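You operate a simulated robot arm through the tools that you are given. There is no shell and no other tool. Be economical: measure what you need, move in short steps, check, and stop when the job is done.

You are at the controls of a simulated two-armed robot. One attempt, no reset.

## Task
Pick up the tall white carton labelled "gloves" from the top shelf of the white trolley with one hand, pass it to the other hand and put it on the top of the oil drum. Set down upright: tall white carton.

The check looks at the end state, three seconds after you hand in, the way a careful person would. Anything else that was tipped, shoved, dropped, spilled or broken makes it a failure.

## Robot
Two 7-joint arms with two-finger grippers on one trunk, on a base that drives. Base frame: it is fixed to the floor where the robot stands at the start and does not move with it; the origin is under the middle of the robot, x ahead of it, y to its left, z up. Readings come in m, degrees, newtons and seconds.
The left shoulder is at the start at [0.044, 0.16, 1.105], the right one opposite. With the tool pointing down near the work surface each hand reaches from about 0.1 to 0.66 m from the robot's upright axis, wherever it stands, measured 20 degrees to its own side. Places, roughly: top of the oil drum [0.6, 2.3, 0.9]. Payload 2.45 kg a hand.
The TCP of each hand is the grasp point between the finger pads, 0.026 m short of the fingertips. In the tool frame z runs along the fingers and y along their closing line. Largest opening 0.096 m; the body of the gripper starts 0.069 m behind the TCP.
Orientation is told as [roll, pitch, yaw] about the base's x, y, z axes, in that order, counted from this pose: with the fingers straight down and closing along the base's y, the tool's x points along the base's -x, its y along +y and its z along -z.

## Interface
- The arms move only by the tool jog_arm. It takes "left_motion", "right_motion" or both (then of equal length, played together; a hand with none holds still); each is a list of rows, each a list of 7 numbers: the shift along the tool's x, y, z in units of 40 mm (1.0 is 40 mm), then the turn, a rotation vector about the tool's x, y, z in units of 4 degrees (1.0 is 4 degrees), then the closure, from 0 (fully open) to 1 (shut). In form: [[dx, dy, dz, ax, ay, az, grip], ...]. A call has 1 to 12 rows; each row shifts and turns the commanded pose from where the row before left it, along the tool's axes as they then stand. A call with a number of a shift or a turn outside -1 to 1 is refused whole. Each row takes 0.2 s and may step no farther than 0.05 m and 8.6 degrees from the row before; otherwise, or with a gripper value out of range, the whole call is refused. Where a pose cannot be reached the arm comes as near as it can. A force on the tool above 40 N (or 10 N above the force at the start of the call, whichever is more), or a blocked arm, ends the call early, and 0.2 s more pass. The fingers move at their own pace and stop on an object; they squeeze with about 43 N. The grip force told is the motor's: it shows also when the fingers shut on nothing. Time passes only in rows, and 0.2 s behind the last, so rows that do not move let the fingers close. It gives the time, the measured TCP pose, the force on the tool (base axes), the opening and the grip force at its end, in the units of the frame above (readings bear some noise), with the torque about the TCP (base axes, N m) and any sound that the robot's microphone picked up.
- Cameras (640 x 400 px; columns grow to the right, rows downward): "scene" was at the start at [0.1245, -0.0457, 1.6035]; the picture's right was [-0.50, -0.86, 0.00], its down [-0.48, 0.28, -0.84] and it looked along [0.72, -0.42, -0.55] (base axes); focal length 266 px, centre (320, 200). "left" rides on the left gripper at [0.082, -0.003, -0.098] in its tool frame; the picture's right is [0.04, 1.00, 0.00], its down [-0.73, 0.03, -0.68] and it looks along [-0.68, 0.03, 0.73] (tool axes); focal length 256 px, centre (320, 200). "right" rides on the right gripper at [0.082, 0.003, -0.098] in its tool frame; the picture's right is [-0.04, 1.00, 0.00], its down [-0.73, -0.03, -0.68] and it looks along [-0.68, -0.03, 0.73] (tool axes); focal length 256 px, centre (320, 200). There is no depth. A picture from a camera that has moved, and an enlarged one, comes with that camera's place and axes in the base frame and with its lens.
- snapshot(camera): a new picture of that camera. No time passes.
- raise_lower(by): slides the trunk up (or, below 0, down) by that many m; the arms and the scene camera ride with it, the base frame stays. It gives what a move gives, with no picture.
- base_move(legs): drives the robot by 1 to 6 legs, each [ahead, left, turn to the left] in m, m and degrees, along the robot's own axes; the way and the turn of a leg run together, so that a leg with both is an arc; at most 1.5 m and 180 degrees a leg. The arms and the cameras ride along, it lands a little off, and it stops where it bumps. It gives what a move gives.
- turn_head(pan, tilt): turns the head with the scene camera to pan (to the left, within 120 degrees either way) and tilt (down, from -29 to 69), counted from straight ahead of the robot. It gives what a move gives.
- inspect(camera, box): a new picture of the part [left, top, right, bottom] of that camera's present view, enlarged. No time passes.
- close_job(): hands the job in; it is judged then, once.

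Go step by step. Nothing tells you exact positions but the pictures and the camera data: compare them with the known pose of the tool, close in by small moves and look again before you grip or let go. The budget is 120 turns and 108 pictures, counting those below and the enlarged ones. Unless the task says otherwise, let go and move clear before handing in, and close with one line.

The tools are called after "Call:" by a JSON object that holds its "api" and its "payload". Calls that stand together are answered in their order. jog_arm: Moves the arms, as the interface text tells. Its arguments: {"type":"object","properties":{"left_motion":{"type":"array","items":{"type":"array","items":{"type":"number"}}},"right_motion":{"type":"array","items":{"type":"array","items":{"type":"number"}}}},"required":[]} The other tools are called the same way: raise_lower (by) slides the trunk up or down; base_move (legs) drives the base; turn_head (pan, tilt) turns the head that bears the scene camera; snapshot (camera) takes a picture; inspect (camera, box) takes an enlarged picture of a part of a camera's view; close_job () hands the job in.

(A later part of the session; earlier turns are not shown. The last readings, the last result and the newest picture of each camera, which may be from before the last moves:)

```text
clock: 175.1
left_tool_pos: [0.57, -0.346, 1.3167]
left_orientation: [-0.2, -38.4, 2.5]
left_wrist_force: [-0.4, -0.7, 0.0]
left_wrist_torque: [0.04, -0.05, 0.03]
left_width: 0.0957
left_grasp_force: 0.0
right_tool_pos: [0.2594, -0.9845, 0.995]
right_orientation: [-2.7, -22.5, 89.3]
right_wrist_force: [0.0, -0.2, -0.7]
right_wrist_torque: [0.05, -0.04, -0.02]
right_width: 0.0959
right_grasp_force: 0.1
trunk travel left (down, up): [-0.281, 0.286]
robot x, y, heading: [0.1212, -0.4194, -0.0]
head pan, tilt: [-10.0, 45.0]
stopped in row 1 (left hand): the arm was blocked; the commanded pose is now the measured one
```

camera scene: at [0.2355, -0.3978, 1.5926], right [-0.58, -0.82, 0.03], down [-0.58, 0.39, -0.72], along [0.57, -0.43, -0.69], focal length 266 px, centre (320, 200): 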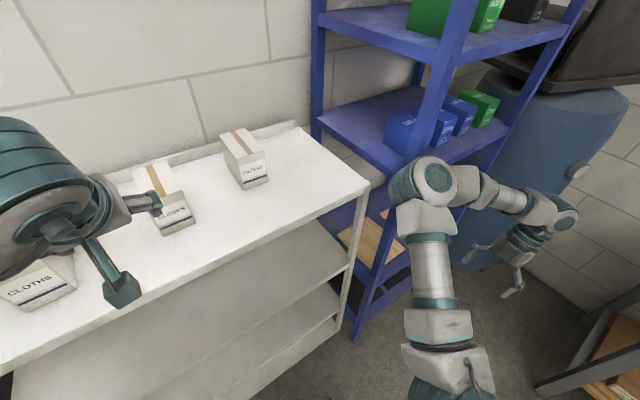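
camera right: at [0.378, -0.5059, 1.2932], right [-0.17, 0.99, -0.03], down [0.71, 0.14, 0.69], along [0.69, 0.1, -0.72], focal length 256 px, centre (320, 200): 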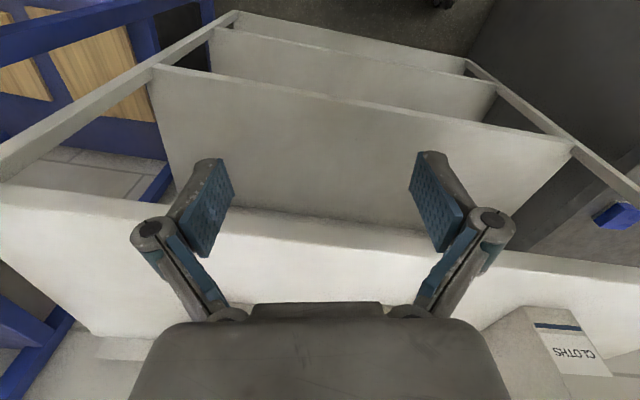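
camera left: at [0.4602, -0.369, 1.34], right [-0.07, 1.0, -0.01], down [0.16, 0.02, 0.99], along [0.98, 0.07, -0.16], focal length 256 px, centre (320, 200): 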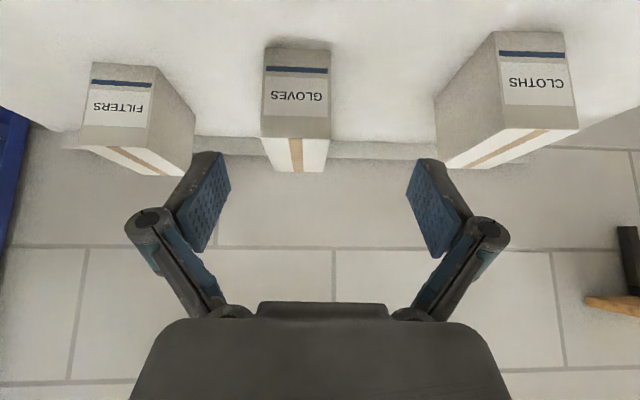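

Useful finding: head sweeps calm it, but an arm call that starts with a stale command (stored mid-sway) kicks it. The last call synced near the rest pose, so I'll settle again and test whether a hold call is now kick-free.

Call:
{"api": "turn_head", "payload": {"pan": 110, "tilt": 45}}

Call:
{"api": "turn_head", "payload": {"pan": -110, "tilt": 45}}

Call:
{"api": "turn_head", "payload": {"pan": 110, "tilt": 45}}

Call:
{"api": "turn_head", "payload": {"pan": -110, "tilt": 45}}

Call:
{"api": "turn_head", "payload": {"pan": 110, "tilt": 45}}

Call:
{"api": "turn_head", "payload": {"pan": -110, "tilt": 45}}

Call:
{"api": "turn_head", "payload": {"pan": 110, "tilt": 45}}

Call:
{"api": "turn_head", "payload": {"pan": -10, "tilt": 45}}

Call:
{"api": "jog_arm", "payload": {"left_motion": [[0, 0, 0, 0, 0, 0, 0], [0, 0, 0, 0, 0, 0, 0]]}}

Call:
{"api": "jog_arm", "payload": {"left_motion": [[0, 0, 0, 0, 0, 0, 0]]}}

```text
clock: 177.1
left_tool_pos: [0.5699, -0.3927, 1.3183]
left_orientation: [2.2, -38.3, 1.0]
left_wrist_force: [-1.5, -1.7, -0.8]
left_wrist_torque: [0.18, -0.12, 0.1]
left_width: 0.0962
left_grasp_force: 0.0
right_tool_pos: [0.258, -1.0214, 0.9777]
right_orientation: [-2.8, -24.1, 89.1]
right_wrist_force: [-0.3, -0.4, -0.4]
right_wrist_torque: [0.07, -0.04, -0.03]
right_width: 0.0961
right_grasp_force: 0.0
trunk travel left (down, up): [-0.281, 0.286]
robot x, y, heading: [0.1178, -0.422, -0.1]
head pan, tilt: [110.0, 45.0]
```

```text
clock: 180.3
left_tool_pos: [0.5722, -0.2973, 1.3139]
left_orientation: [-2.5, -38.1, 4.4]
left_wrist_force: [1.4, 2.1, 0.9]
left_wrist_torque: [-0.17, 0.12, -0.1]
left_width: 0.096
left_grasp_force: 0.1
right_tool_pos: [0.2609, -0.9479, 1.0122]
right_orientation: [-2.7, -20.5, 89.3]
right_wrist_force: [0.8, -0.4, 1.0]
right_wrist_torque: [-0.01, 0.06, 0.01]
right_width: 0.0963
right_grasp_force: 0.0
trunk travel left (down, up): [-0.281, 0.286]
robot x, y, heading: [0.1187, -0.4086, 0.0]
head pan, tilt: [-110.0, 45.0]
```

```text
clock: 183.4
left_tool_pos: [0.5686, -0.3878, 1.3153]
left_orientation: [2.0, -38.2, 1.5]
left_wrist_force: [-1.5, -0.6, -2.4]
left_wrist_torque: [0.03, -0.2, -0.03]
left_width: 0.0959
left_grasp_force: 0.0
right_tool_pos: [0.2628, -1.0195, 0.9772]
right_orientation: [-2.6, -24.0, 89.7]
right_wrist_force: [2.5, 1.0, -0.4]
right_wrist_torque: [-0.03, 0.2, 0.1]
right_width: 0.096
right_grasp_force: 0.0
trunk travel left (down, up): [-0.281, 0.286]
robot x, y, heading: [0.1173, -0.4274, 0.2]
head pan, tilt: [110.0, 45.0]
```

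```text
clock: 186.6
left_tool_pos: [0.5738, -0.3019, 1.3118]
left_orientation: [-2.4, -38.1, 4.2]
left_wrist_force: [1.4, 1.0, 0.4]
left_wrist_torque: [-0.09, 0.13, -0.04]
left_width: 0.0961
left_grasp_force: 0.0
right_tool_pos: [0.2605, -0.9487, 1.0095]
right_orientation: [-2.6, -20.8, 89.0]
right_wrist_force: [-1.0, -0.3, -0.4]
right_wrist_torque: [0.02, -0.04, 0.01]
right_width: 0.0958
right_grasp_force: 0.0
trunk travel left (down, up): [-0.281, 0.286]
robot x, y, heading: [0.1206, -0.4077, -0.4]
head pan, tilt: [-110.0, 45.0]
```

```text
clock: 189.8
left_tool_pos: [0.5692, -0.3852, 1.3152]
left_orientation: [1.9, -38.2, 1.6]
left_wrist_force: [-1.3, 0.2, -1.5]
left_wrist_torque: [-0.04, -0.21, -0.05]
left_width: 0.0963
left_grasp_force: 0.0
right_tool_pos: [0.2629, -1.0165, 0.9777]
right_orientation: [-2.6, -23.9, 89.7]
right_wrist_force: [1.9, 0.7, -0.4]
right_wrist_torque: [-0.04, 0.26, 0.09]
right_width: 0.0961
right_grasp_force: 0.0
trunk travel left (down, up): [-0.281, 0.286]
robot x, y, heading: [0.1167, -0.4251, 0.1]
head pan, tilt: [110.0, 45.0]
```

```text
clock: 192.9
left_tool_pos: [0.5743, -0.3029, 1.3119]
left_orientation: [-2.1, -38.0, 4.3]
left_wrist_force: [1.9, 0.4, -0.4]
left_wrist_torque: [-0.08, 0.13, -0.02]
left_width: 0.0959
left_grasp_force: 0.0
right_tool_pos: [0.2613, -0.9513, 1.0082]
right_orientation: [-2.7, -20.9, 89.0]
right_wrist_force: [0.1, 0.0, -1.0]
right_wrist_torque: [-0.02, -0.02, -0.01]
right_width: 0.0962
right_grasp_force: 0.1
trunk travel left (down, up): [-0.281, 0.286]
robot x, y, heading: [0.1208, -0.4086, -0.7]
head pan, tilt: [-110.0, 45.0]
```

```text
clock: 196.1
left_tool_pos: [0.5698, -0.3827, 1.3156]
left_orientation: [1.7, -38.2, 1.6]
left_wrist_force: [-1.8, 0.5, -1.6]
left_wrist_torque: [-0.06, -0.2, -0.06]
left_width: 0.0959
left_grasp_force: 0.1
right_tool_pos: [0.2631, -1.016, 0.9783]
right_orientation: [-2.6, -23.7, 89.7]
right_wrist_force: [3.4, 0.1, -0.7]
right_wrist_torque: [-0.03, 0.23, 0.11]
right_width: 0.096
right_grasp_force: 0.0
trunk travel left (down, up): [-0.281, 0.286]
robot x, y, heading: [0.1191, -0.4264, 0.1]
head pan, tilt: [110.0, 45.0]
```

```text
clock: 198.1
left_tool_pos: [0.5676, -0.3096, 1.3156]
left_orientation: [-1.8, -38.4, 3.8]
left_wrist_force: [-0.1, 0.9, 0.9]
left_wrist_torque: [-0.04, 0.06, -0.02]
left_width: 0.0961
left_grasp_force: 0.0
right_tool_pos: [0.258, -0.9559, 1.0071]
right_orientation: [-3.0, -21.1, 89.4]
right_wrist_force: [0.6, 0.0, -0.6]
right_wrist_torque: [0.03, 0.0, 0.03]
right_width: 0.0961
right_grasp_force: 0.0
trunk travel left (down, up): [-0.281, 0.286]
robot x, y, heading: [0.1215, -0.4068, -0.2]
head pan, tilt: [-10.0, 45.0]
```

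```text
clock: 198.9
left_tool_pos: [0.5659, -0.3489, 1.3189]
left_orientation: [-0.5, -38.7, 2.8]
left_wrist_force: [-0.7, -0.4, 0.1]
left_wrist_torque: [-0.01, 0.01, -0.01]
left_width: 0.0959
left_grasp_force: 0.1
right_tool_pos: [0.2567, -0.9886, 0.9984]
right_orientation: [-3.0, -22.1, 89.3]
right_wrist_force: [0.0, 0.5, 0.3]
right_wrist_torque: [-0.04, 0.02, -0.03]
right_width: 0.0961
right_grasp_force: 0.0
trunk travel left (down, up): [-0.281, 0.286]
robot x, y, heading: [0.1214, -0.4253, -0.4]
head pan, tilt: [-10.0, 45.0]
stopped in row 2 (left hand): the arm was blocked; the commanded pose is now the measured one
```

```text
clock: 199.3
left_tool_pos: [0.5687, -0.3427, 1.3168]
left_orientation: [-1.0, -38.4, 3.2]
left_wrist_force: [0.8, 0.1, 0.4]
left_wrist_torque: [-0.07, 0.02, -0.04]
left_width: 0.0963
left_grasp_force: 0.1
right_tool_pos: [0.2589, -0.9856, 1.0012]
right_orientation: [-2.8, -21.8, 89.2]
right_wrist_force: [1.0, -0.8, 0.1]
right_wrist_torque: [0.0, 0.07, 0.06]
right_width: 0.0963
right_grasp_force: 0.0
trunk travel left (down, up): [-0.281, 0.286]
robot x, y, heading: [0.119, -0.4269, 0.1]
head pan, tilt: [-10.0, 45.0]
```

The state looks near-central now. I'll sample with short tilt-only head moves, avoiding pan momentum, to see the true motion.

Call:
{"api": "turn_head", "payload": {"pan": -10, "tilt": 46}}

Call:
{"api": "turn_head", "payload": {"pan": -10, "tilt": 45}}

Call:
{"api": "turn_head", "payload": {"pan": -10, "tilt": 48}}

Call:
{"api": "turn_head", "payload": {"pan": -10, "tilt": 45}}

Call:
{"api": "turn_head", "payload": {"pan": -10, "tilt": 55}}

Call:
{"api": "turn_head", "payload": {"pan": -10, "tilt": 45}}

```text
clock: 199.9
left_tool_pos: [0.568, -0.3096, 1.3161]
left_orientation: [-2.4, -38.2, 4.1]
left_wrist_force: [1.2, 1.8, 0.0]
left_wrist_torque: [-0.12, 0.18, -0.07]
left_width: 0.0961
left_grasp_force: 0.1
right_tool_pos: [0.2578, -0.9594, 1.0105]
right_orientation: [-2.8, -20.7, 89.3]
right_wrist_force: [1.5, -0.7, 0.4]
right_wrist_torque: [0.05, 0.05, 0.05]
right_width: 0.0958
right_grasp_force: 0.1
trunk travel left (down, up): [-0.281, 0.286]
robot x, y, heading: [0.1232, -0.4192, -0.1]
head pan, tilt: [-10.0, 46.0]
```

```text
clock: 200.5
left_tool_pos: [0.5669, -0.398, 1.3182]
left_orientation: [1.8, -38.5, 1.2]
left_wrist_force: [-1.4, -0.6, -0.6]
left_wrist_torque: [0.09, -0.16, 0.06]
left_width: 0.096
left_grasp_force: 0.0
right_tool_pos: [0.257, -1.0266, 0.9794]
right_orientation: [-2.9, -23.9, 89.2]
right_wrist_force: [0.3, -0.3, -0.7]
right_wrist_torque: [-0.01, 0.04, 0.02]
right_width: 0.0958
right_grasp_force: 0.0
trunk travel left (down, up): [-0.281, 0.286]
robot x, y, heading: [0.1233, -0.4361, -0.2]
head pan, tilt: [-10.0, 45.0]
```

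```text
clock: 201.1
left_tool_pos: [0.5653, -0.3709, 1.3182]
left_orientation: [0.5, -38.6, 2.1]
left_wrist_force: [-0.2, -0.7, -1.0]
left_wrist_torque: [0.06, -0.03, 0.0]
left_width: 0.0958
left_grasp_force: 0.1
right_tool_pos: [0.2571, -1.0069, 0.9905]
right_orientation: [-2.9, -22.9, 89.1]
right_wrist_force: [0.0, 0.2, -1.3]
right_wrist_torque: [-0.04, -0.01, 0.02]
right_width: 0.0963
right_grasp_force: 0.1
trunk travel left (down, up): [-0.281, 0.286]
robot x, y, heading: [0.1231, -0.4291, -0.2]
head pan, tilt: [-10.0, 48.0]
```

```text
clock: 201.8
left_tool_pos: [0.5666, -0.2987, 1.3141]
left_orientation: [-3.0, -38.1, 4.5]
left_wrist_force: [0.7, 0.7, 1.2]
left_wrist_torque: [-0.07, 0.11, -0.04]
left_width: 0.0961
left_grasp_force: 0.1
right_tool_pos: [0.2585, -0.9487, 1.0154]
right_orientation: [-3.0, -20.1, 89.5]
right_wrist_force: [2.0, -1.0, -0.7]
right_wrist_torque: [0.12, 0.12, 0.04]
right_width: 0.0962
right_grasp_force: 0.1
trunk travel left (down, up): [-0.281, 0.286]
robot x, y, heading: [0.1195, -0.4154, -0.3]
head pan, tilt: [-10.0, 45.0]
```

```text
clock: 202.5
left_tool_pos: [0.5643, -0.3307, 1.3172]
left_orientation: [-1.3, -38.6, 3.3]
left_wrist_force: [0.1, 0.8, -0.7]
left_wrist_torque: [0.01, 0.11, -0.06]
left_width: 0.0958
left_grasp_force: 0.0
right_tool_pos: [0.2569, -0.9745, 1.0053]
right_orientation: [-3.0, -21.5, 89.3]
right_wrist_force: [-0.6, -0.9, -0.2]
right_wrist_torque: [-0.01, 0.02, 0.02]
right_width: 0.0961
right_grasp_force: 0.1
trunk travel left (down, up): [-0.281, 0.286]
robot x, y, heading: [0.119, -0.4197, -0.2]
head pan, tilt: [-10.0, 55.0]
```

```text
clock: 203.2
left_tool_pos: [0.5651, -0.3928, 1.3167]
left_orientation: [1.6, -38.5, 1.5]
left_wrist_force: [-0.3, 0.2, -1.7]
left_wrist_torque: [-0.01, -0.13, -0.03]
left_width: 0.0964
left_grasp_force: 0.2
right_tool_pos: [0.2571, -1.0238, 0.9813]
right_orientation: [-2.7, -23.6, 89.4]
right_wrist_force: [1.5, -0.1, -0.4]
right_wrist_torque: [-0.02, 0.17, 0.06]
right_width: 0.0958
right_grasp_force: 0.0
trunk travel left (down, up): [-0.281, 0.286]
robot x, y, heading: [0.1183, -0.4324, -0.1]
head pan, tilt: [-10.0, 45.0]
```

The sway fits a 2.2 s pendulum, ±5 cm at hand height, with very light damping. I can cancel it by stepping the base toward the lean right at the extreme, and I'll make later arm moves last one full period (11 rows) so they don't excite it.

Call:
{"api": "turn_head", "payload": {"pan": -10, "tilt": 46}}

Call:
{"api": "turn_head", "payload": {"pan": -10, "tilt": 45}}

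Call:
{"api": "turn_head", "payload": {"pan": -10, "tilt": 46}}

Call:
{"api": "base_move", "payload": {"legs": [[0, -0.035, 0]]}}

Call:
{"api": "turn_head", "payload": {"pan": -10, "tilt": 45}}

Call:
{"api": "turn_head", "payload": {"pan": -10, "tilt": 46}}

Call:
{"api": "turn_head", "payload": {"pan": -10, "tilt": 45}}

Call:
{"api": "turn_head", "payload": {"pan": -10, "tilt": 46}}

Call:
{"api": "turn_head", "payload": {"pan": -10, "tilt": 45}}

```text
clock: 203.8
left_tool_pos: [0.5662, -0.3742, 1.3193]
left_orientation: [0.5, -38.6, 2.1]
left_wrist_force: [0.0, -0.8, -0.8]
left_wrist_torque: [0.04, -0.06, 0.03]
left_width: 0.096
left_grasp_force: 0.0
right_tool_pos: [0.2562, -1.0074, 0.9894]
right_orientation: [-3.0, -23.0, 89.1]
right_wrist_force: [-0.5, 0.5, -0.3]
right_wrist_torque: [-0.01, -0.03, -0.02]
right_width: 0.0958
right_grasp_force: 0.2
trunk travel left (down, up): [-0.281, 0.286]
robot x, y, heading: [0.1217, -0.4289, -0.2]
head pan, tilt: [-10.0, 46.0]
```

```text
clock: 204.4
left_tool_pos: [0.5676, -0.2947, 1.3144]
left_orientation: [-3.2, -38.2, 4.6]
left_wrist_force: [0.8, 2.0, -0.3]
left_wrist_torque: [-0.12, 0.16, -0.12]
left_width: 0.096
left_grasp_force: 0.0
right_tool_pos: [0.2586, -0.9458, 1.0186]
right_orientation: [-2.9, -20.1, 89.3]
right_wrist_force: [1.8, -0.3, 0.6]
right_wrist_torque: [-0.01, 0.14, 0.03]
right_width: 0.0958
right_grasp_force: 0.0
trunk travel left (down, up): [-0.281, 0.286]
robot x, y, heading: [0.1235, -0.4131, -0.1]
head pan, tilt: [-10.0, 45.0]
```

```text
clock: 205.0
left_tool_pos: [0.5664, -0.3812, 1.3171]
left_orientation: [1.1, -38.4, 1.9]
left_wrist_force: [0.4, 0.1, -1.0]
left_wrist_torque: [0.0, -0.09, -0.02]
left_width: 0.096
left_grasp_force: 0.1
right_tool_pos: [0.2571, -1.0152, 0.9847]
right_orientation: [-2.8, -23.2, 89.4]
right_wrist_force: [-0.8, 1.0, -0.2]
right_wrist_torque: [-0.03, -0.06, -0.03]
right_width: 0.096
right_grasp_force: 0.0
trunk travel left (down, up): [-0.281, 0.286]
robot x, y, heading: [0.1168, -0.4345, -0.2]
head pan, tilt: [-10.0, 46.0]
```

```text
clock: 205.9
left_tool_pos: [0.569, -0.4295, 1.3146]
left_orientation: [1.8, -38.2, 1.6]
left_wrist_force: [-0.9, -1.1, -0.6]
left_wrist_torque: [0.09, -0.06, 0.08]
left_width: 0.0956
left_grasp_force: 0.0
right_tool_pos: [0.2635, -1.0597, 0.9804]
right_orientation: [-2.6, -23.6, 89.6]
right_wrist_force: [0.8, -0.7, -0.2]
right_wrist_torque: [0.02, 0.06, 0.05]
right_width: 0.0962
right_grasp_force: 0.1
trunk travel left (down, up): [-0.281, 0.286]
robot x, y, heading: [0.1193, -0.472, 0.2]
head pan, tilt: [-10.0, 46.0]
```

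```text
clock: 206.5
left_tool_pos: [0.5534, -0.4078, 1.3214]
left_orientation: [0.2, -39.1, 2.7]
left_wrist_force: [-0.3, -1.1, -0.1]
left_wrist_torque: [0.09, -0.12, 0.04]
left_width: 0.0961
left_grasp_force: 0.0
right_tool_pos: [0.2533, -1.0459, 0.9962]
right_orientation: [-3.4, -22.3, 90.1]
right_wrist_force: [-1.5, 0.2, 0.5]
right_wrist_torque: [-0.04, -0.07, -0.04]
right_width: 0.0961
right_grasp_force: 0.0
trunk travel left (down, up): [-0.281, 0.286]
robot x, y, heading: [0.1161, -0.4812, 0.4]
head pan, tilt: [-10.0, 45.0]
```

```text
clock: 207.1
left_tool_pos: [0.5568, -0.2867, 1.312]
left_orientation: [-5.6, -38.4, 6.2]
left_wrist_force: [0.9, 3.0, 1.6]
left_wrist_torque: [-0.15, 0.11, -0.13]
left_width: 0.0958
left_grasp_force: 0.0
right_tool_pos: [0.2528, -0.9517, 1.0383]
right_orientation: [-3.4, -17.8, 89.8]
right_wrist_force: [2.5, 0.0, 1.5]
right_wrist_torque: [-0.01, 0.21, 0.03]
right_width: 0.0961
right_grasp_force: 0.0
trunk travel left (down, up): [-0.281, 0.286]
robot x, y, heading: [0.1153, -0.4574, -0.0]
head pan, tilt: [-10.0, 46.0]
```

```text
clock: 207.7
left_tool_pos: [0.5572, -0.3925, 1.3136]
left_orientation: [-0.2, -38.4, 3.2]
left_wrist_force: [-0.8, 0.0, -1.9]
left_wrist_torque: [-0.02, -0.15, 0.0]
left_width: 0.0958
left_grasp_force: 0.0
right_tool_pos: [0.26, -1.0361, 0.9998]
right_orientation: [-3.0, -21.7, 90.6]
right_wrist_force: [1.4, -0.4, 0.2]
right_wrist_torque: [-0.07, 0.18, 0.08]
right_width: 0.0959
right_grasp_force: 0.0
trunk travel left (down, up): [-0.281, 0.286]
robot x, y, heading: [0.1138, -0.4778, 1.0]
head pan, tilt: [-10.0, 45.0]
```

```text
clock: 208.3
left_tool_pos: [0.5525, -0.3998, 1.321]
left_orientation: [-0.2, -39.0, 2.9]
left_wrist_force: [-1.8, -0.5, 0.9]
left_wrist_torque: [0.05, -0.13, 0.04]
left_width: 0.0962
left_grasp_force: 0.0
right_tool_pos: [0.2514, -1.0393, 1.0012]
right_orientation: [-3.6, -22.0, 90.0]
right_wrist_force: [-0.8, -0.1, 0.1]
right_wrist_torque: [-0.05, -0.1, -0.03]
right_width: 0.0961
right_grasp_force: 0.1
trunk travel left (down, up): [-0.281, 0.286]
robot x, y, heading: [0.1221, -0.4819, 0.2]
head pan, tilt: [-10.0, 46.0]
```

```text
clock: 208.9
left_tool_pos: [0.5553, -0.2953, 1.3118]
left_orientation: [-5.2, -38.5, 5.9]
left_wrist_force: [0.0, 1.9, 0.9]
left_wrist_torque: [-0.15, 0.1, -0.11]
left_width: 0.096
left_grasp_force: 0.1
right_tool_pos: [0.2539, -0.9567, 1.0366]
right_orientation: [-3.4, -18.1, 90.0]
right_wrist_force: [2.3, -0.5, 0.8]
right_wrist_torque: [0.03, 0.16, 0.03]
right_width: 0.0959
right_grasp_force: 0.1
trunk travel left (down, up): [-0.281, 0.286]
robot x, y, heading: [0.118, -0.4593, 0.1]
head pan, tilt: [-10.0, 45.0]
```

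Refitting the data, the period is 0.88 s. The sway faded quickly only when the right arm was the last one commanded, so I'll test that: a right-hand hold call, then sweeps.

Call:
{"api": "jog_arm", "payload": {"right_motion": [[0, 0, 0, 0, 0, 0, 0], [0, 0, 0, 0, 0, 0, 0]]}}

Call:
{"api": "turn_head", "payload": {"pan": 110, "tilt": 45}}

Call:
{"api": "turn_head", "payload": {"pan": -110, "tilt": 45}}

Call:
{"api": "turn_head", "payload": {"pan": 110, "tilt": 45}}

Call:
{"api": "turn_head", "payload": {"pan": -110, "tilt": 45}}

Call:
{"api": "turn_head", "payload": {"pan": -10, "tilt": 45}}

Call:
{"api": "turn_head", "payload": {"pan": -10, "tilt": 46}}

Call:
{"api": "turn_head", "payload": {"pan": -10, "tilt": 45}}

```text
clock: 209.7
left_tool_pos: [0.5414, -0.2897, 1.3138]
left_orientation: [-5.8, -38.7, 7.1]
left_wrist_force: [0.2, 1.8, 1.0]
left_wrist_torque: [-0.16, 0.09, -0.12]
left_width: 0.0961
left_grasp_force: 0.0
right_tool_pos: [0.2487, -0.9573, 1.0434]
right_orientation: [-4.0, -17.3, 90.8]
right_wrist_force: [0.1, -0.1, 0.3]
right_wrist_torque: [0.0, 0.07, 0.01]
right_width: 0.0957
right_grasp_force: 0.0
trunk travel left (down, up): [-0.281, 0.286]
robot x, y, heading: [0.1138, -0.4747, 0.8]
head pan, tilt: [-10.0, 45.0]
stopped in row 2 (right hand): the arm was blocked; the commanded pose is now the measured one
```

```text
clock: 211.7
left_tool_pos: [0.5503, -0.2966, 1.3103]
left_orientation: [-5.5, -38.3, 6.4]
left_wrist_force: [2.1, 1.2, 0.8]
left_wrist_torque: [-0.07, 0.19, -0.05]
left_width: 0.096
left_grasp_force: 0.1
right_tool_pos: [0.2496, -0.9596, 1.0367]
right_orientation: [-3.4, -17.7, 90.3]
right_wrist_force: [0.4, -1.0, -0.1]
right_wrist_torque: [0.03, 0.06, 0.04]
right_width: 0.0958
right_grasp_force: 0.2
trunk travel left (down, up): [-0.281, 0.286]
robot x, y, heading: [0.1121, -0.4668, 0.5]
head pan, tilt: [110.0, 45.0]
```

```text
clock: 214.9
left_tool_pos: [0.5461, -0.3923, 1.3172]
left_orientation: [-0.7, -38.7, 3.5]
left_wrist_force: [-0.2, -1.1, -0.8]
left_wrist_torque: [0.13, -0.03, 0.1]
left_width: 0.0959
left_grasp_force: 0.1
right_tool_pos: [0.2541, -1.0392, 1.0068]
right_orientation: [-3.4, -21.3, 90.8]
right_wrist_force: [0.8, -0.2, -0.2]
right_wrist_torque: [0.02, 0.04, 0.0]
right_width: 0.0959
right_grasp_force: 0.0
trunk travel left (down, up): [-0.281, 0.286]
robot x, y, heading: [0.113, -0.4906, 1.3]
head pan, tilt: [-110.0, 45.0]
```

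```text
clock: 218.1
left_tool_pos: [0.5478, -0.2939, 1.3104]
left_orientation: [-5.7, -38.4, 6.5]
left_wrist_force: [2.1, 1.6, 0.9]
left_wrist_torque: [-0.12, 0.18, -0.09]
left_width: 0.0963
left_grasp_force: 0.0
right_tool_pos: [0.2504, -0.9589, 1.0396]
right_orientation: [-3.5, -17.6, 90.4]
right_wrist_force: [0.6, 0.0, 1.1]
right_wrist_torque: [0.02, 0.05, -0.02]
right_width: 0.0961
right_grasp_force: 0.1
trunk travel left (down, up): [-0.281, 0.286]
robot x, y, heading: [0.1114, -0.4721, 0.6]
head pan, tilt: [110.0, 45.0]
```

```text
clock: 221.2
left_tool_pos: [0.5472, -0.3917, 1.3171]
left_orientation: [-0.9, -38.8, 3.5]
left_wrist_force: [-0.9, -2.0, 0.1]
left_wrist_torque: [0.11, -0.05, 0.06]
left_width: 0.0959
left_grasp_force: 0.1
right_tool_pos: [0.2542, -1.038, 1.0056]
right_orientation: [-3.4, -21.3, 90.8]
right_wrist_force: [0.1, -1.4, 0.0]
right_wrist_torque: [0.02, 0.0, -0.01]
right_width: 0.096
right_grasp_force: 0.0
trunk travel left (down, up): [-0.281, 0.286]
robot x, y, heading: [0.1089, -0.4887, 1.0]
head pan, tilt: [-110.0, 45.0]
```

```text
clock: 223.0
left_tool_pos: [0.5464, -0.4022, 1.3199]
left_orientation: [-0.2, -38.9, 3.1]
left_wrist_force: [-0.4, -2.1, -1.3]
left_wrist_torque: [0.22, -0.09, 0.15]
left_width: 0.0961
left_grasp_force: 0.0
right_tool_pos: [0.2528, -1.047, 1.0024]
right_orientation: [-3.5, -21.6, 90.6]
right_wrist_force: [-0.8, 0.0, 0.2]
right_wrist_torque: [0.02, -0.09, -0.05]
right_width: 0.096
right_grasp_force: 0.1
trunk travel left (down, up): [-0.281, 0.286]
robot x, y, heading: [0.1146, -0.4904, 1.0]
head pan, tilt: [-10.0, 45.0]
```

```text
clock: 223.6
left_tool_pos: [0.5453, -0.3338, 1.3153]
left_orientation: [-3.7, -38.8, 5.4]
left_wrist_force: [0.2, -0.4, 1.6]
left_wrist_torque: [-0.01, 0.01, -0.01]
left_width: 0.0961
left_grasp_force: 0.1
right_tool_pos: [0.251, -0.9923, 1.0266]
right_orientation: [-3.7, -19.2, 90.7]
right_wrist_force: [0.2, -1.4, 0.1]
right_wrist_torque: [-0.01, 0.04, 0.02]
right_width: 0.0962
right_grasp_force: 0.1
trunk travel left (down, up): [-0.281, 0.286]
robot x, y, heading: [0.1168, -0.4762, 0.6]
head pan, tilt: [-10.0, 46.0]
```

```text
clock: 224.2
left_tool_pos: [0.5443, -0.2934, 1.3133]
left_orientation: [-5.5, -38.8, 6.6]
left_wrist_force: [-0.3, 1.7, 0.1]
left_wrist_torque: [-0.09, 0.07, -0.08]
left_width: 0.096
left_grasp_force: 0.1
right_tool_pos: [0.2492, -0.9594, 1.0401]
right_orientation: [-3.8, -17.6, 90.6]
right_wrist_force: [0.2, -0.2, 1.0]
right_wrist_torque: [0.03, 0.07, 0.01]
right_width: 0.0962
right_grasp_force: 0.0
trunk travel left (down, up): [-0.281, 0.286]
robot x, y, heading: [0.1131, -0.4699, 0.9]
head pan, tilt: [-10.0, 45.0]
```

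It isn't decaying with the arms spread wide. The calm stretch earlier was with both hands close in, so I'll bring the right hand back in gently over two sway periods, then sample.

Call:
{"api": "jog_arm", "payload": {"right_motion": [[-0.5, 0, 0.18, 0, 0, 0, 0], [-0.5, 0, 0.18, 0, 0, 0, 0], [-0.5, 0, 0.18, 0, 0, 0, 0], [-0.5, 0, 0.18, 0, 0, 0, 0], [-0.5, 0, 0.18, 0, 0, 0, 0], [-0.5, 0, 0.18, 0, 0, 0, 0], [-0.5, 0, 0.18, 0, 0, 0, 0], [-0.5, 0, 0.18, 0, 0, 0, 0], [-0.5, 0, 0.18, 0, 0, 0, 0]]}}

Call:
{"api": "base_move", "payload": {"legs": [[-0.2, 0, -1]]}}

Call:
{"api": "turn_head", "payload": {"pan": -10, "tilt": 46}}

Call:
{"api": "turn_head", "payload": {"pan": -10, "tilt": 45}}

Call:
{"api": "turn_head", "payload": {"pan": -10, "tilt": 46}}

Call:
{"api": "turn_head", "payload": {"pan": -10, "tilt": 45}}

Call:
{"api": "snapshot", "payload": {"camera": "scene"}}

```text
clock: 226.4
left_tool_pos: [0.5392, -0.394, 1.3224]
left_orientation: [-0.1, -39.1, 2.9]
left_wrist_force: [-1.0, -2.9, -0.2]
left_wrist_torque: [0.13, -0.06, 0.11]
left_width: 0.0958
left_grasp_force: 0.0
right_tool_pos: [0.2636, -0.8866, 1.033]
right_orientation: [-3.9, -21.9, 90.4]
right_wrist_force: [-0.1, -1.2, 0.1]
right_wrist_torque: [-0.01, -0.05, -0.02]
right_width: 0.0959
right_grasp_force: 0.1
right hand out of reach, approached as far as the arm can: row 7, 8, 9
trunk travel left (down, up): [-0.281, 0.286]
robot x, y, heading: [0.1123, -0.4783, 0.5]
head pan, tilt: [-10.0, 45.0]
stopped in row 9 (right hand): the arm was blocked; the commanded pose is now the measured one
```

```text
clock: 228.0
left_tool_pos: [0.3442, -0.3323, 1.314]
left_orientation: [-3.7, -38.7, 4.4]
left_wrist_force: [1.7, -0.2, -1.5]
left_wrist_torque: [0.01, -0.03, 0.04]
left_width: 0.0957
left_grasp_force: 0.0
right_tool_pos: [0.0572, -0.8332, 1.0463]
right_orientation: [-3.6, -19.1, 89.6]
right_wrist_force: [0.0, -0.1, -1.3]
right_wrist_torque: [0.07, -0.07, 0.0]
right_width: 0.0958
right_grasp_force: 0.0
trunk travel left (down, up): [-0.281, 0.286]
robot x, y, heading: [-0.0937, -0.4684, -0.7]
head pan, tilt: [-10.0, 45.0]
```

```text
clock: 228.6
left_tool_pos: [0.3338, -0.3321, 1.3204]
left_orientation: [-3.1, -39.1, 4.2]
left_wrist_force: [1.3, 0.6, 1.0]
left_wrist_torque: [-0.09, 0.11, -0.05]
left_width: 0.096
left_grasp_force: 0.2
right_tool_pos: [0.0488, -0.8318, 1.0463]
right_orientation: [-4.4, -19.7, 89.7]
right_wrist_force: [0.5, -1.0, -0.1]
right_wrist_torque: [0.05, 0.06, -0.01]
right_width: 0.0961
right_grasp_force: 0.0
trunk travel left (down, up): [-0.281, 0.286]
robot x, y, heading: [-0.0914, -0.4546, -0.8]
head pan, tilt: [-10.0, 46.0]
```

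```text
clock: 229.2
left_tool_pos: [0.3348, -0.4361, 1.3244]
left_orientation: [1.9, -39.3, 0.9]
left_wrist_force: [-1.3, -2.8, -0.6]
left_wrist_torque: [0.17, -0.08, 0.13]
left_width: 0.096
left_grasp_force: 0.1
right_tool_pos: [0.0501, -0.9165, 1.0194]
right_orientation: [-4.0, -23.4, 89.6]
right_wrist_force: [0.0, -0.4, 0.5]
right_wrist_torque: [0.02, -0.09, -0.02]
right_width: 0.096
right_grasp_force: 0.1
trunk travel left (down, up): [-0.281, 0.286]
robot x, y, heading: [-0.0923, -0.474, -0.5]
head pan, tilt: [-10.0, 45.0]
```

```text
clock: 229.8
left_tool_pos: [0.3355, -0.3672, 1.3205]
left_orientation: [-1.7, -39.0, 3.4]
left_wrist_force: [0.5, 0.0, 1.0]
left_wrist_torque: [-0.07, 0.06, -0.03]
left_width: 0.0958
left_grasp_force: 0.1
right_tool_pos: [0.05, -0.8594, 1.0369]
right_orientation: [-4.2, -20.8, 89.8]
right_wrist_force: [-0.2, 0.5, -0.3]
right_wrist_torque: [0.0, 0.04, 0.04]
right_width: 0.0958
right_grasp_force: 0.0
trunk travel left (down, up): [-0.281, 0.286]
robot x, y, heading: [-0.0929, -0.4611, -0.7]
head pan, tilt: [-10.0, 46.0]
```

```text
clock: 230.4
left_tool_pos: [0.3337, -0.3265, 1.3209]
left_orientation: [-3.5, -39.2, 4.4]
left_wrist_force: [0.6, 1.1, 1.7]
left_wrist_torque: [-0.16, 0.13, -0.11]
left_width: 0.0959
left_grasp_force: 0.0
right_tool_pos: [0.0493, -0.8269, 1.0491]
right_orientation: [-4.4, -19.4, 89.8]
right_wrist_force: [0.2, 0.4, -0.2]
right_wrist_torque: [0.01, 0.04, 0.02]
right_width: 0.0961
right_grasp_force: 0.0
trunk travel left (down, up): [-0.281, 0.286]
robot x, y, heading: [-0.0919, -0.4563, -0.9]
head pan, tilt: [-10.0, 45.0]
```

```text
62 pictures are left
camera scene: at [0.0289, -0.443, 1.5922], right [-0.19, -0.98, 0.02], down [-0.7, 0.12, -0.71], along [0.69, -0.14, -0.71], focal length 266 px, centre (320, 200)
```

scene: 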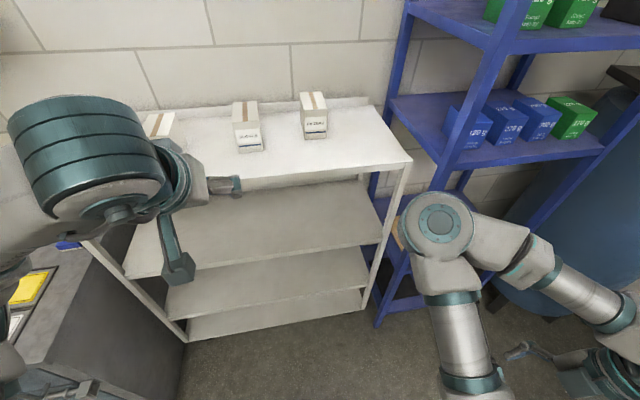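

The cartons are undisturbed. I'll lower the trunk fully here in free space and see whether the sway damps with the weight low.

Call:
{"api": "raise_lower", "payload": {"by": -0.25}}

Call:
{"api": "turn_head", "payload": {"pan": -10, "tilt": 46}}

Call:
{"api": "turn_head", "payload": {"pan": -10, "tilt": 45}}

Call:
{"api": "turn_head", "payload": {"pan": 110, "tilt": 45}}

Call:
{"api": "turn_head", "payload": {"pan": -10, "tilt": 45}}

Call:
{"api": "turn_head", "payload": {"pan": -10, "tilt": 46}}

Call:
{"api": "turn_head", "payload": {"pan": -10, "tilt": 45}}

Call:
{"api": "turn_head", "payload": {"pan": -10, "tilt": 46}}

```text
clock: 233.0
left_tool_pos: [0.3342, -0.3363, 1.0711]
left_orientation: [-3.6, -39.1, 4.4]
left_wrist_force: [1.0, 2.0, 0.9]
left_wrist_torque: [-0.14, 0.09, -0.12]
left_width: 0.0958
left_grasp_force: 0.0
right_tool_pos: [0.0503, -0.8374, 0.7976]
right_orientation: [-4.4, -19.4, 89.8]
right_wrist_force: [0.0, 0.9, -0.1]
right_wrist_torque: [0.0, 0.05, 0.03]
right_width: 0.0961
right_grasp_force: 0.1
trunk travel left (down, up): [-0.031, 0.536]
robot x, y, heading: [-0.0903, -0.4589, -0.8]
head pan, tilt: [-10.0, 45.0]
```

```text
clock: 233.6
left_tool_pos: [0.3347, -0.3862, 1.0724]
left_orientation: [-0.6, -39.1, 2.4]
left_wrist_force: [0.1, -0.2, -0.3]
left_wrist_torque: [0.01, -0.07, -0.01]
left_width: 0.0959
left_grasp_force: 0.1
right_tool_pos: [0.051, -0.8756, 0.7831]
right_orientation: [-4.0, -21.7, 89.5]
right_wrist_force: [1.5, -0.7, -0.3]
right_wrist_torque: [0.0, 0.01, -0.01]
right_width: 0.096
right_grasp_force: 0.1
trunk travel left (down, up): [-0.031, 0.536]
robot x, y, heading: [-0.0951, -0.4702, -0.7]
head pan, tilt: [-10.0, 46.0]
```

```text
clock: 234.2
left_tool_pos: [0.3338, -0.4136, 1.0748]
left_orientation: [0.9, -39.2, 1.3]
left_wrist_force: [-0.8, 0.1, -0.3]
left_wrist_torque: [0.04, -0.01, 0.06]
left_width: 0.0961
left_grasp_force: 0.0
right_tool_pos: [0.0489, -0.8952, 0.7756]
right_orientation: [-4.1, -22.7, 89.7]
right_wrist_force: [-0.5, -0.2, -0.1]
right_wrist_torque: [-0.06, 0.02, 0.0]
right_width: 0.0961
right_grasp_force: 0.1
trunk travel left (down, up): [-0.031, 0.536]
robot x, y, heading: [-0.0935, -0.4731, -0.8]
head pan, tilt: [-10.0, 45.0]
```

```text
clock: 236.2
left_tool_pos: [0.3344, -0.3488, 1.0699]
left_orientation: [-2.6, -39.0, 3.9]
left_wrist_force: [1.0, 0.6, 0.0]
left_wrist_torque: [-0.05, 0.04, -0.02]
left_width: 0.0961
left_grasp_force: 0.0
right_tool_pos: [0.0499, -0.8475, 0.7928]
right_orientation: [-4.1, -20.1, 89.9]
right_wrist_force: [-0.9, 0.4, 0.6]
right_wrist_torque: [0.06, 0.04, 0.0]
right_width: 0.0959
right_grasp_force: 0.0
trunk travel left (down, up): [-0.031, 0.536]
robot x, y, heading: [-0.0927, -0.4606, -0.7]
head pan, tilt: [110.0, 45.0]
```

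```text
clock: 238.2
left_tool_pos: [0.3336, -0.3949, 1.0735]
left_orientation: [0.0, -39.2, 2.0]
left_wrist_force: [-0.9, -1.3, -0.4]
left_wrist_torque: [0.09, -0.03, 0.07]
left_width: 0.0959
left_grasp_force: 0.0
right_tool_pos: [0.048, -0.8814, 0.7797]
right_orientation: [-4.0, -22.0, 89.6]
right_wrist_force: [-0.6, 0.5, -0.6]
right_wrist_torque: [-0.01, -0.01, -0.03]
right_width: 0.0961
right_grasp_force: 0.0
trunk travel left (down, up): [-0.031, 0.536]
robot x, y, heading: [-0.0912, -0.4705, -0.5]
head pan, tilt: [-10.0, 45.0]
```

```text
clock: 238.8
left_tool_pos: [0.3342, -0.3831, 1.0733]
left_orientation: [-0.8, -39.1, 2.6]
left_wrist_force: [0.2, -0.6, 0.8]
left_wrist_torque: [0.05, 0.03, 0.05]
left_width: 0.0959
left_grasp_force: 0.1
right_tool_pos: [0.0502, -0.8734, 0.7833]
right_orientation: [-4.1, -21.4, 89.7]
right_wrist_force: [0.3, -0.1, 0.5]
right_wrist_torque: [0.04, 0.0, -0.03]
right_width: 0.0959
right_grasp_force: 0.1
trunk travel left (down, up): [-0.031, 0.536]
robot x, y, heading: [-0.0939, -0.47, -0.8]
head pan, tilt: [-10.0, 46.0]
```

```text
clock: 239.4
left_tool_pos: [0.3348, -0.3648, 1.0732]
left_orientation: [-1.7, -39.0, 3.2]
left_wrist_force: [-0.1, 0.1, 0.6]
left_wrist_torque: [-0.06, 0.01, -0.06]
left_width: 0.0962
left_grasp_force: 0.1
right_tool_pos: [0.0489, -0.8605, 0.7892]
right_orientation: [-4.1, -20.7, 89.7]
right_wrist_force: [1.1, 0.4, 0.1]
right_wrist_torque: [-0.04, -0.04, -0.02]
right_width: 0.0959
right_grasp_force: 0.0
trunk travel left (down, up): [-0.031, 0.536]
robot x, y, heading: [-0.096, -0.4616, -0.8]
head pan, tilt: [-10.0, 45.0]
```

```text
clock: 240.1
left_tool_pos: [0.334, -0.3709, 1.0718]
left_orientation: [-1.4, -39.1, 3.1]
left_wrist_force: [0.7, 0.2, 0.5]
left_wrist_torque: [-0.03, 0.0, -0.06]
left_width: 0.096
left_grasp_force: 0.0
right_tool_pos: [0.0494, -0.8626, 0.7876]
right_orientation: [-4.0, -20.9, 89.7]
right_wrist_force: [-0.2, 0.3, 0.9]
right_wrist_torque: [0.01, -0.03, 0.02]
right_width: 0.0956
right_grasp_force: 0.0
trunk travel left (down, up): [-0.031, 0.536]
robot x, y, heading: [-0.0912, -0.4627, -0.7]
head pan, tilt: [-10.0, 46.0]
```

With the trunk low the sway damps within seconds. So the method is to settle low, set the left arm's final reach here, then raise, drive straight in, and lower with the trunk. I'll sync the left hand and extend it forward 0.16 m, straightening its yaw.

Call:
{"api": "jog_arm", "payload": {"left_motion": [[0, 0, 0, 0, 0, 0, 0], [0, 0, 0, 0, 0, 0, 0], [0, 0, 0, 0, 0, 0, 0]]}}

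Call:
{"api": "turn_head", "payload": {"pan": -60, "tilt": 45}}

Call:
{"api": "turn_head", "payload": {"pan": 60, "tilt": 45}}

Call:
{"api": "turn_head", "payload": {"pan": -10, "tilt": 45}}

Call:
{"api": "jog_arm", "payload": {"left_motion": [[-0.345, 0, 0.28, 0.027, 0, 0.09, 0], [-0.345, 0, 0.28, 0.027, 0, 0.09, 0], [-0.345, 0, 0.28, 0.027, 0, 0.09, 0], [-0.345, 0, 0.28, 0.027, 0, 0.09, 0], [-0.345, 0, 0.28, 0.027, 0, 0.09, 0], [-0.345, 0, 0.28, 0.027, 0, 0.09, 0], [-0.345, 0, 0.28, 0.027, 0, 0.09, 0], [-0.345, 0, 0.28, 0.027, 0, 0.09, 0], [-0.345, 0, 0.28, 0.027, 0, 0.09, 0]]}}

Call:
{"api": "turn_head", "payload": {"pan": -60, "tilt": 45}}

Call:
{"api": "turn_head", "payload": {"pan": 60, "tilt": 45}}

Call:
{"api": "turn_head", "payload": {"pan": -10, "tilt": 45}}

Call:
{"api": "snapshot", "payload": {"camera": "scene"}}

```text
clock: 240.9
left_tool_pos: [0.3353, -0.3716, 1.0724]
left_orientation: [-1.4, -39.2, 3.0]
left_wrist_force: [0.3, -0.2, 0.4]
left_wrist_torque: [-0.03, 0.03, -0.01]
left_width: 0.096
left_grasp_force: 0.1
right_tool_pos: [0.0499, -0.8659, 0.787]
right_orientation: [-4.2, -21.1, 89.7]
right_wrist_force: [0.1, 0.3, -0.4]
right_wrist_torque: [0.0, 0.01, -0.01]
right_width: 0.0961
right_grasp_force: 0.0
trunk travel left (down, up): [-0.031, 0.536]
robot x, y, heading: [-0.0946, -0.4625, -0.6]
head pan, tilt: [-10.0, 46.0]
```

```text
clock: 242.0
left_tool_pos: [0.3348, -0.3787, 1.0724]
left_orientation: [-0.9, -39.1, 2.7]
left_wrist_force: [-0.1, -0.2, -0.2]
left_wrist_torque: [-0.04, -0.02, 0.0]
left_width: 0.096
left_grasp_force: 0.0
right_tool_pos: [0.0493, -0.869, 0.7856]
right_orientation: [-4.1, -21.2, 89.7]
right_wrist_force: [-0.3, 0.0, 0.6]
right_wrist_torque: [0.01, 0.0, 0.0]
right_width: 0.0961
right_grasp_force: 0.0
trunk travel left (down, up): [-0.031, 0.536]
robot x, y, heading: [-0.0937, -0.465, -0.8]
head pan, tilt: [-60.0, 45.0]
```

```text
clock: 244.0
left_tool_pos: [0.334, -0.3771, 1.0716]
left_orientation: [-1.2, -39.2, 2.8]
left_wrist_force: [-0.7, -0.3, 0.7]
left_wrist_torque: [-0.02, 0.01, -0.02]
left_width: 0.096
left_grasp_force: 0.0
right_tool_pos: [0.0491, -0.8673, 0.7856]
right_orientation: [-4.1, -21.2, 89.8]
right_wrist_force: [1.1, 0.0, -0.2]
right_wrist_torque: [0.0, -0.02, -0.01]
right_width: 0.0961
right_grasp_force: 0.1
trunk travel left (down, up): [-0.031, 0.536]
robot x, y, heading: [-0.094, -0.4645, -0.9]
head pan, tilt: [60.0, 45.0]
```

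```text
clock: 245.4
left_tool_pos: [0.3344, -0.3774, 1.0719]
left_orientation: [-1.1, -39.1, 2.7]
left_wrist_force: [0.4, 0.5, -0.2]
left_wrist_torque: [-0.01, 0.01, 0.03]
left_width: 0.0959
left_grasp_force: 0.1
right_tool_pos: [0.0502, -0.8687, 0.786]
right_orientation: [-4.1, -21.3, 89.6]
right_wrist_force: [0.5, -0.1, -0.5]
right_wrist_torque: [0.01, -0.01, 0.01]
right_width: 0.096
right_grasp_force: 0.1
trunk travel left (down, up): [-0.031, 0.536]
robot x, y, heading: [-0.0928, -0.4656, -0.8]
head pan, tilt: [-10.0, 45.0]
```

```text
clock: 247.4
left_tool_pos: [0.496, -0.3765, 1.0724]
left_orientation: [0.5, -39.2, -1.4]
left_wrist_force: [-0.1, -0.4, 0.5]
left_wrist_torque: [-0.01, -0.03, 0.0]
left_width: 0.096
left_grasp_force: 0.1
right_tool_pos: [0.0498, -0.8687, 0.7861]
right_orientation: [-4.0, -21.3, 89.8]
right_wrist_force: [1.1, -0.5, 0.0]
right_wrist_torque: [0.02, -0.02, -0.02]
right_width: 0.0957
right_grasp_force: 0.0
trunk travel left (down, up): [-0.031, 0.536]
robot x, y, heading: [-0.091, -0.4669, -0.6]
head pan, tilt: [-10.0, 45.0]
```

```text
clock: 248.6
left_tool_pos: [0.4943, -0.3763, 1.0722]
left_orientation: [0.7, -39.1, -1.5]
left_wrist_force: [-0.2, -0.5, -0.3]
left_wrist_torque: [-0.03, 0.0, 0.0]
left_width: 0.0959
left_grasp_force: 0.1
right_tool_pos: [0.0495, -0.8687, 0.7859]
right_orientation: [-4.1, -21.1, 89.7]
right_wrist_force: [0.5, 0.2, -0.2]
right_wrist_torque: [-0.02, 0.01, 0.02]
right_width: 0.0959
right_grasp_force: 0.1
trunk travel left (down, up): [-0.031, 0.536]
robot x, y, heading: [-0.0925, -0.4629, -0.9]
head pan, tilt: [-60.0, 45.0]
```

```text
clock: 250.6
left_tool_pos: [0.4946, -0.3745, 1.0732]
left_orientation: [0.5, -39.1, -1.4]
left_wrist_force: [0.3, 0.3, -0.3]
left_wrist_torque: [0.02, 0.03, 0.02]
left_width: 0.0959
left_grasp_force: 0.0
right_tool_pos: [0.0498, -0.8686, 0.7857]
right_orientation: [-4.1, -21.2, 89.7]
right_wrist_force: [-0.3, 0.8, 0.2]
right_wrist_torque: [0.02, -0.01, 0.02]
right_width: 0.0962
right_grasp_force: 0.0
trunk travel left (down, up): [-0.031, 0.536]
robot x, y, heading: [-0.0921, -0.4667, -0.8]
head pan, tilt: [60.0, 45.0]
```

```text
clock: 252.0
left_tool_pos: [0.4944, -0.3759, 1.0732]
left_orientation: [0.7, -39.1, -1.4]
left_wrist_force: [-0.2, 0.9, -0.7]
left_wrist_torque: [0.0, 0.01, -0.02]
left_width: 0.0961
left_grasp_force: 0.0
right_tool_pos: [0.0498, -0.8696, 0.7857]
right_orientation: [-4.1, -21.2, 89.7]
right_wrist_force: [0.1, -0.3, 0.3]
right_wrist_torque: [0.01, 0.03, 0.0]
right_width: 0.0956
right_grasp_force: 0.0
trunk travel left (down, up): [-0.031, 0.536]
robot x, y, heading: [-0.0911, -0.4623, -0.6]
head pan, tilt: [-10.0, 45.0]
```

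```text
61 pictures are left
camera scene: at [0.2902, -0.4848, 1.2945], right [-0.19, -0.98, 0.0], down [-0.7, 0.13, -0.7], along [0.69, -0.13, -0.71], focal length 266 px, centre (320, 200)
```

scene: 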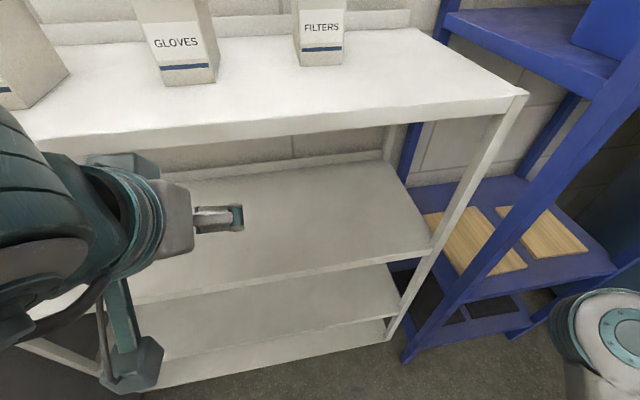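

Calm and precise now. I'll raise the left hand 0.12 m with the arm, so the trunk can stay low and steady, correcting the small yaw.

Call:
{"api": "jog_arm", "payload": {"left_motion": [[-0.21, 0, -0.26, -0.025, 0, -0.03, 0], [-0.21, 0, -0.26, -0.025, 0, -0.03, 0], [-0.21, 0, -0.26, -0.025, 0, -0.03, 0], [-0.21, 0, -0.26, -0.025, 0, -0.03, 0], [-0.21, 0, -0.26, -0.025, 0, -0.03, 0], [-0.21, 0, -0.26, -0.025, 0, -0.03, 0], [-0.21, 0, -0.26, -0.025, 0, -0.03, 0], [-0.21, 0, -0.26, -0.025, 0, -0.03, 0], [-0.21, 0, -0.26, -0.025, 0, -0.03, 0]]}}

Call:
{"api": "raise_lower", "payload": {"by": 0.14}}

Call:
{"api": "turn_head", "payload": {"pan": -60, "tilt": 45}}

Call:
{"api": "turn_head", "payload": {"pan": 10, "tilt": 45}}

Call:
{"api": "turn_head", "payload": {"pan": -10, "tilt": 50}}

Call:
{"api": "snapshot", "payload": {"camera": "scene"}}

Call:
{"api": "snapshot", "payload": {"camera": "left"}}

```text
clock: 254.0
left_tool_pos: [0.4937, -0.3767, 1.1931]
left_orientation: [0.6, -39.2, 0.0]
left_wrist_force: [-0.6, 0.4, -0.4]
left_wrist_torque: [0.04, 0.01, 0.04]
left_width: 0.0958
left_grasp_force: 0.0
right_tool_pos: [0.0483, -0.8693, 0.7859]
right_orientation: [-4.1, -21.3, 89.7]
right_wrist_force: [0.4, 0.5, -0.3]
right_wrist_torque: [-0.01, -0.01, -0.02]
right_width: 0.0961
right_grasp_force: 0.1
trunk travel left (down, up): [-0.031, 0.536]
robot x, y, heading: [-0.0934, -0.4655, -0.7]
head pan, tilt: [-10.0, 45.0]
```

```text
clock: 255.7
left_tool_pos: [0.4954, -0.3766, 1.3309]
left_orientation: [0.6, -39.0, -0.1]
left_wrist_force: [0.0, 0.7, -0.1]
left_wrist_torque: [0.0, 0.01, 0.03]
left_width: 0.096
left_grasp_force: 0.1
right_tool_pos: [0.0501, -0.8693, 0.9255]
right_orientation: [-4.0, -21.3, 89.6]
right_wrist_force: [-0.6, 0.3, -0.2]
right_wrist_torque: [0.01, 0.03, 0.01]
right_width: 0.0959
right_grasp_force: 0.1
trunk travel left (down, up): [-0.171, 0.396]
robot x, y, heading: [-0.093, -0.4661, -0.9]
head pan, tilt: [-10.0, 45.0]
```

```text
clock: 256.9
left_tool_pos: [0.494, -0.3765, 1.3334]
left_orientation: [0.6, -39.1, 0.0]
left_wrist_force: [-0.4, 0.8, 0.1]
left_wrist_torque: [0.01, 0.01, 0.02]
left_width: 0.0959
left_grasp_force: 0.1
right_tool_pos: [0.05, -0.8688, 0.9262]
right_orientation: [-4.1, -21.2, 89.6]
right_wrist_force: [-0.7, 0.3, 0.3]
right_wrist_torque: [-0.01, -0.01, -0.04]
right_width: 0.096
right_grasp_force: 0.1
trunk travel left (down, up): [-0.171, 0.396]
robot x, y, heading: [-0.0928, -0.4648, -0.6]
head pan, tilt: [-60.0, 45.0]
```

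```text
clock: 258.3
left_tool_pos: [0.4952, -0.3759, 1.3333]
left_orientation: [0.6, -39.1, 0.0]
left_wrist_force: [0.7, 0.2, -0.1]
left_wrist_torque: [-0.02, 0.01, 0.02]
left_width: 0.0959
left_grasp_force: 0.0
right_tool_pos: [0.0498, -0.8687, 0.9262]
right_orientation: [-4.1, -21.2, 89.7]
right_wrist_force: [-1.1, 0.2, -0.3]
right_wrist_torque: [0.01, -0.03, 0.0]
right_width: 0.0964
right_grasp_force: 0.0
trunk travel left (down, up): [-0.171, 0.396]
robot x, y, heading: [-0.0916, -0.4638, -0.6]
head pan, tilt: [10.0, 45.0]
```

```text
clock: 259.1
left_tool_pos: [0.4944, -0.3771, 1.3337]
left_orientation: [0.6, -39.1, 0.1]
left_wrist_force: [0.4, 0.4, 0.2]
left_wrist_torque: [-0.03, 0.01, 0.04]
left_width: 0.096
left_grasp_force: 0.0
right_tool_pos: [0.0488, -0.8684, 0.9264]
right_orientation: [-4.0, -21.2, 89.8]
right_wrist_force: [0.2, 0.1, -0.3]
right_wrist_torque: [0.02, -0.01, 0.0]
right_width: 0.096
right_grasp_force: 0.0
trunk travel left (down, up): [-0.171, 0.396]
robot x, y, heading: [-0.0945, -0.4632, -0.4]
head pan, tilt: [-10.0, 50.0]
```

```text
60 pictures are left
camera scene: at [0.1176, -0.4823, 1.4676], right [-0.19, -0.98, 0.0], down [-0.76, 0.14, -0.64], along [0.63, -0.12, -0.77], focal length 266 px, centre (320, 200)
```

scene: 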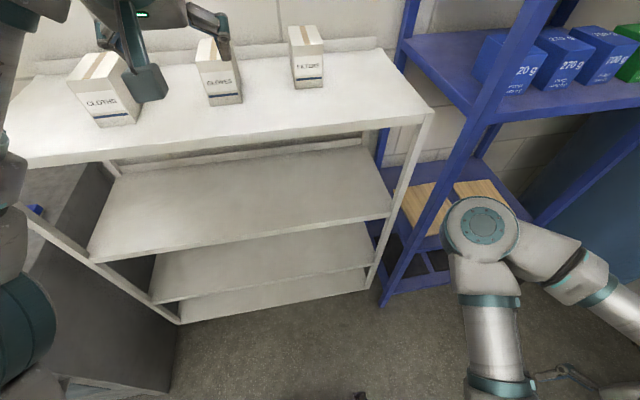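

```text
59 pictures are left
camera left: at [0.3682, -0.382, 1.3586], right [-0.04, 1.0, -0.02], down [0.14, 0.02, 0.99], along [0.99, 0.03, -0.14], focal length 256 px, centre (320, 200)
```

left: 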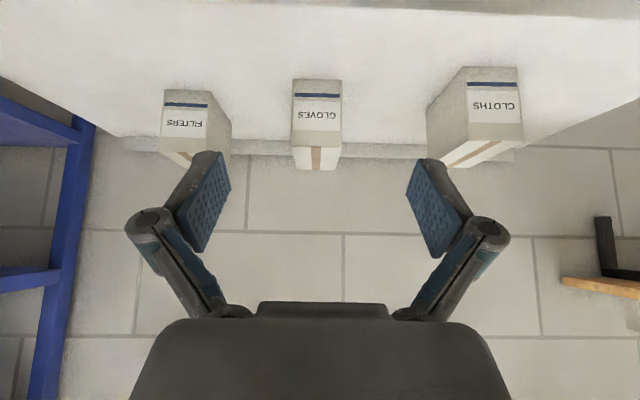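

It's perfectly calm, with the hand at y −0.377 in line with the carton. Before driving in I'll check the left elbow's clearance to the trolley front.

Call:
{"api": "turn_head", "payload": {"pan": 35, "tilt": 50}}

Call:
{"api": "snapshot", "payload": {"camera": "scene"}}

```text
clock: 260.2
left_tool_pos: [0.4944, -0.3757, 1.3339]
left_orientation: [0.7, -39.1, 0.1]
left_wrist_force: [0.0, 0.4, -0.3]
left_wrist_torque: [0.02, 0.02, 0.01]
left_width: 0.0959
left_grasp_force: 0.0
right_tool_pos: [0.0488, -0.8693, 0.9251]
right_orientation: [-4.1, -21.2, 89.7]
right_wrist_force: [-0.7, 1.2, -0.5]
right_wrist_torque: [0.01, -0.01, -0.01]
right_width: 0.0961
right_grasp_force: 0.1
trunk travel left (down, up): [-0.171, 0.396]
robot x, y, heading: [-0.0936, -0.4603, -0.8]
head pan, tilt: [35.0, 50.0]
```

```text
58 pictures are left
camera scene: at [0.1056, -0.4246, 1.4677], right [0.56, -0.83, 0.0], down [-0.64, -0.43, -0.64], along [0.53, 0.36, -0.77], focal length 266 px, centre (320, 200)
```

scene: 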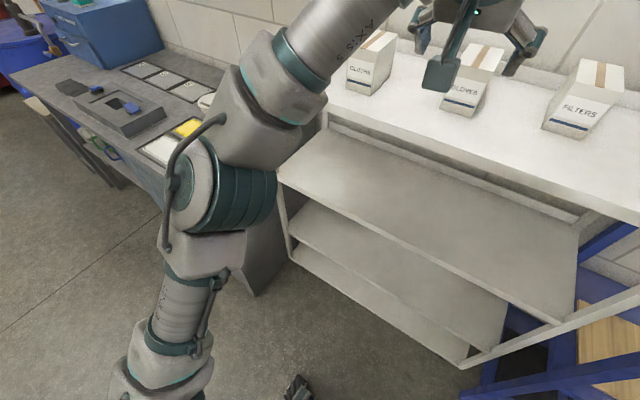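

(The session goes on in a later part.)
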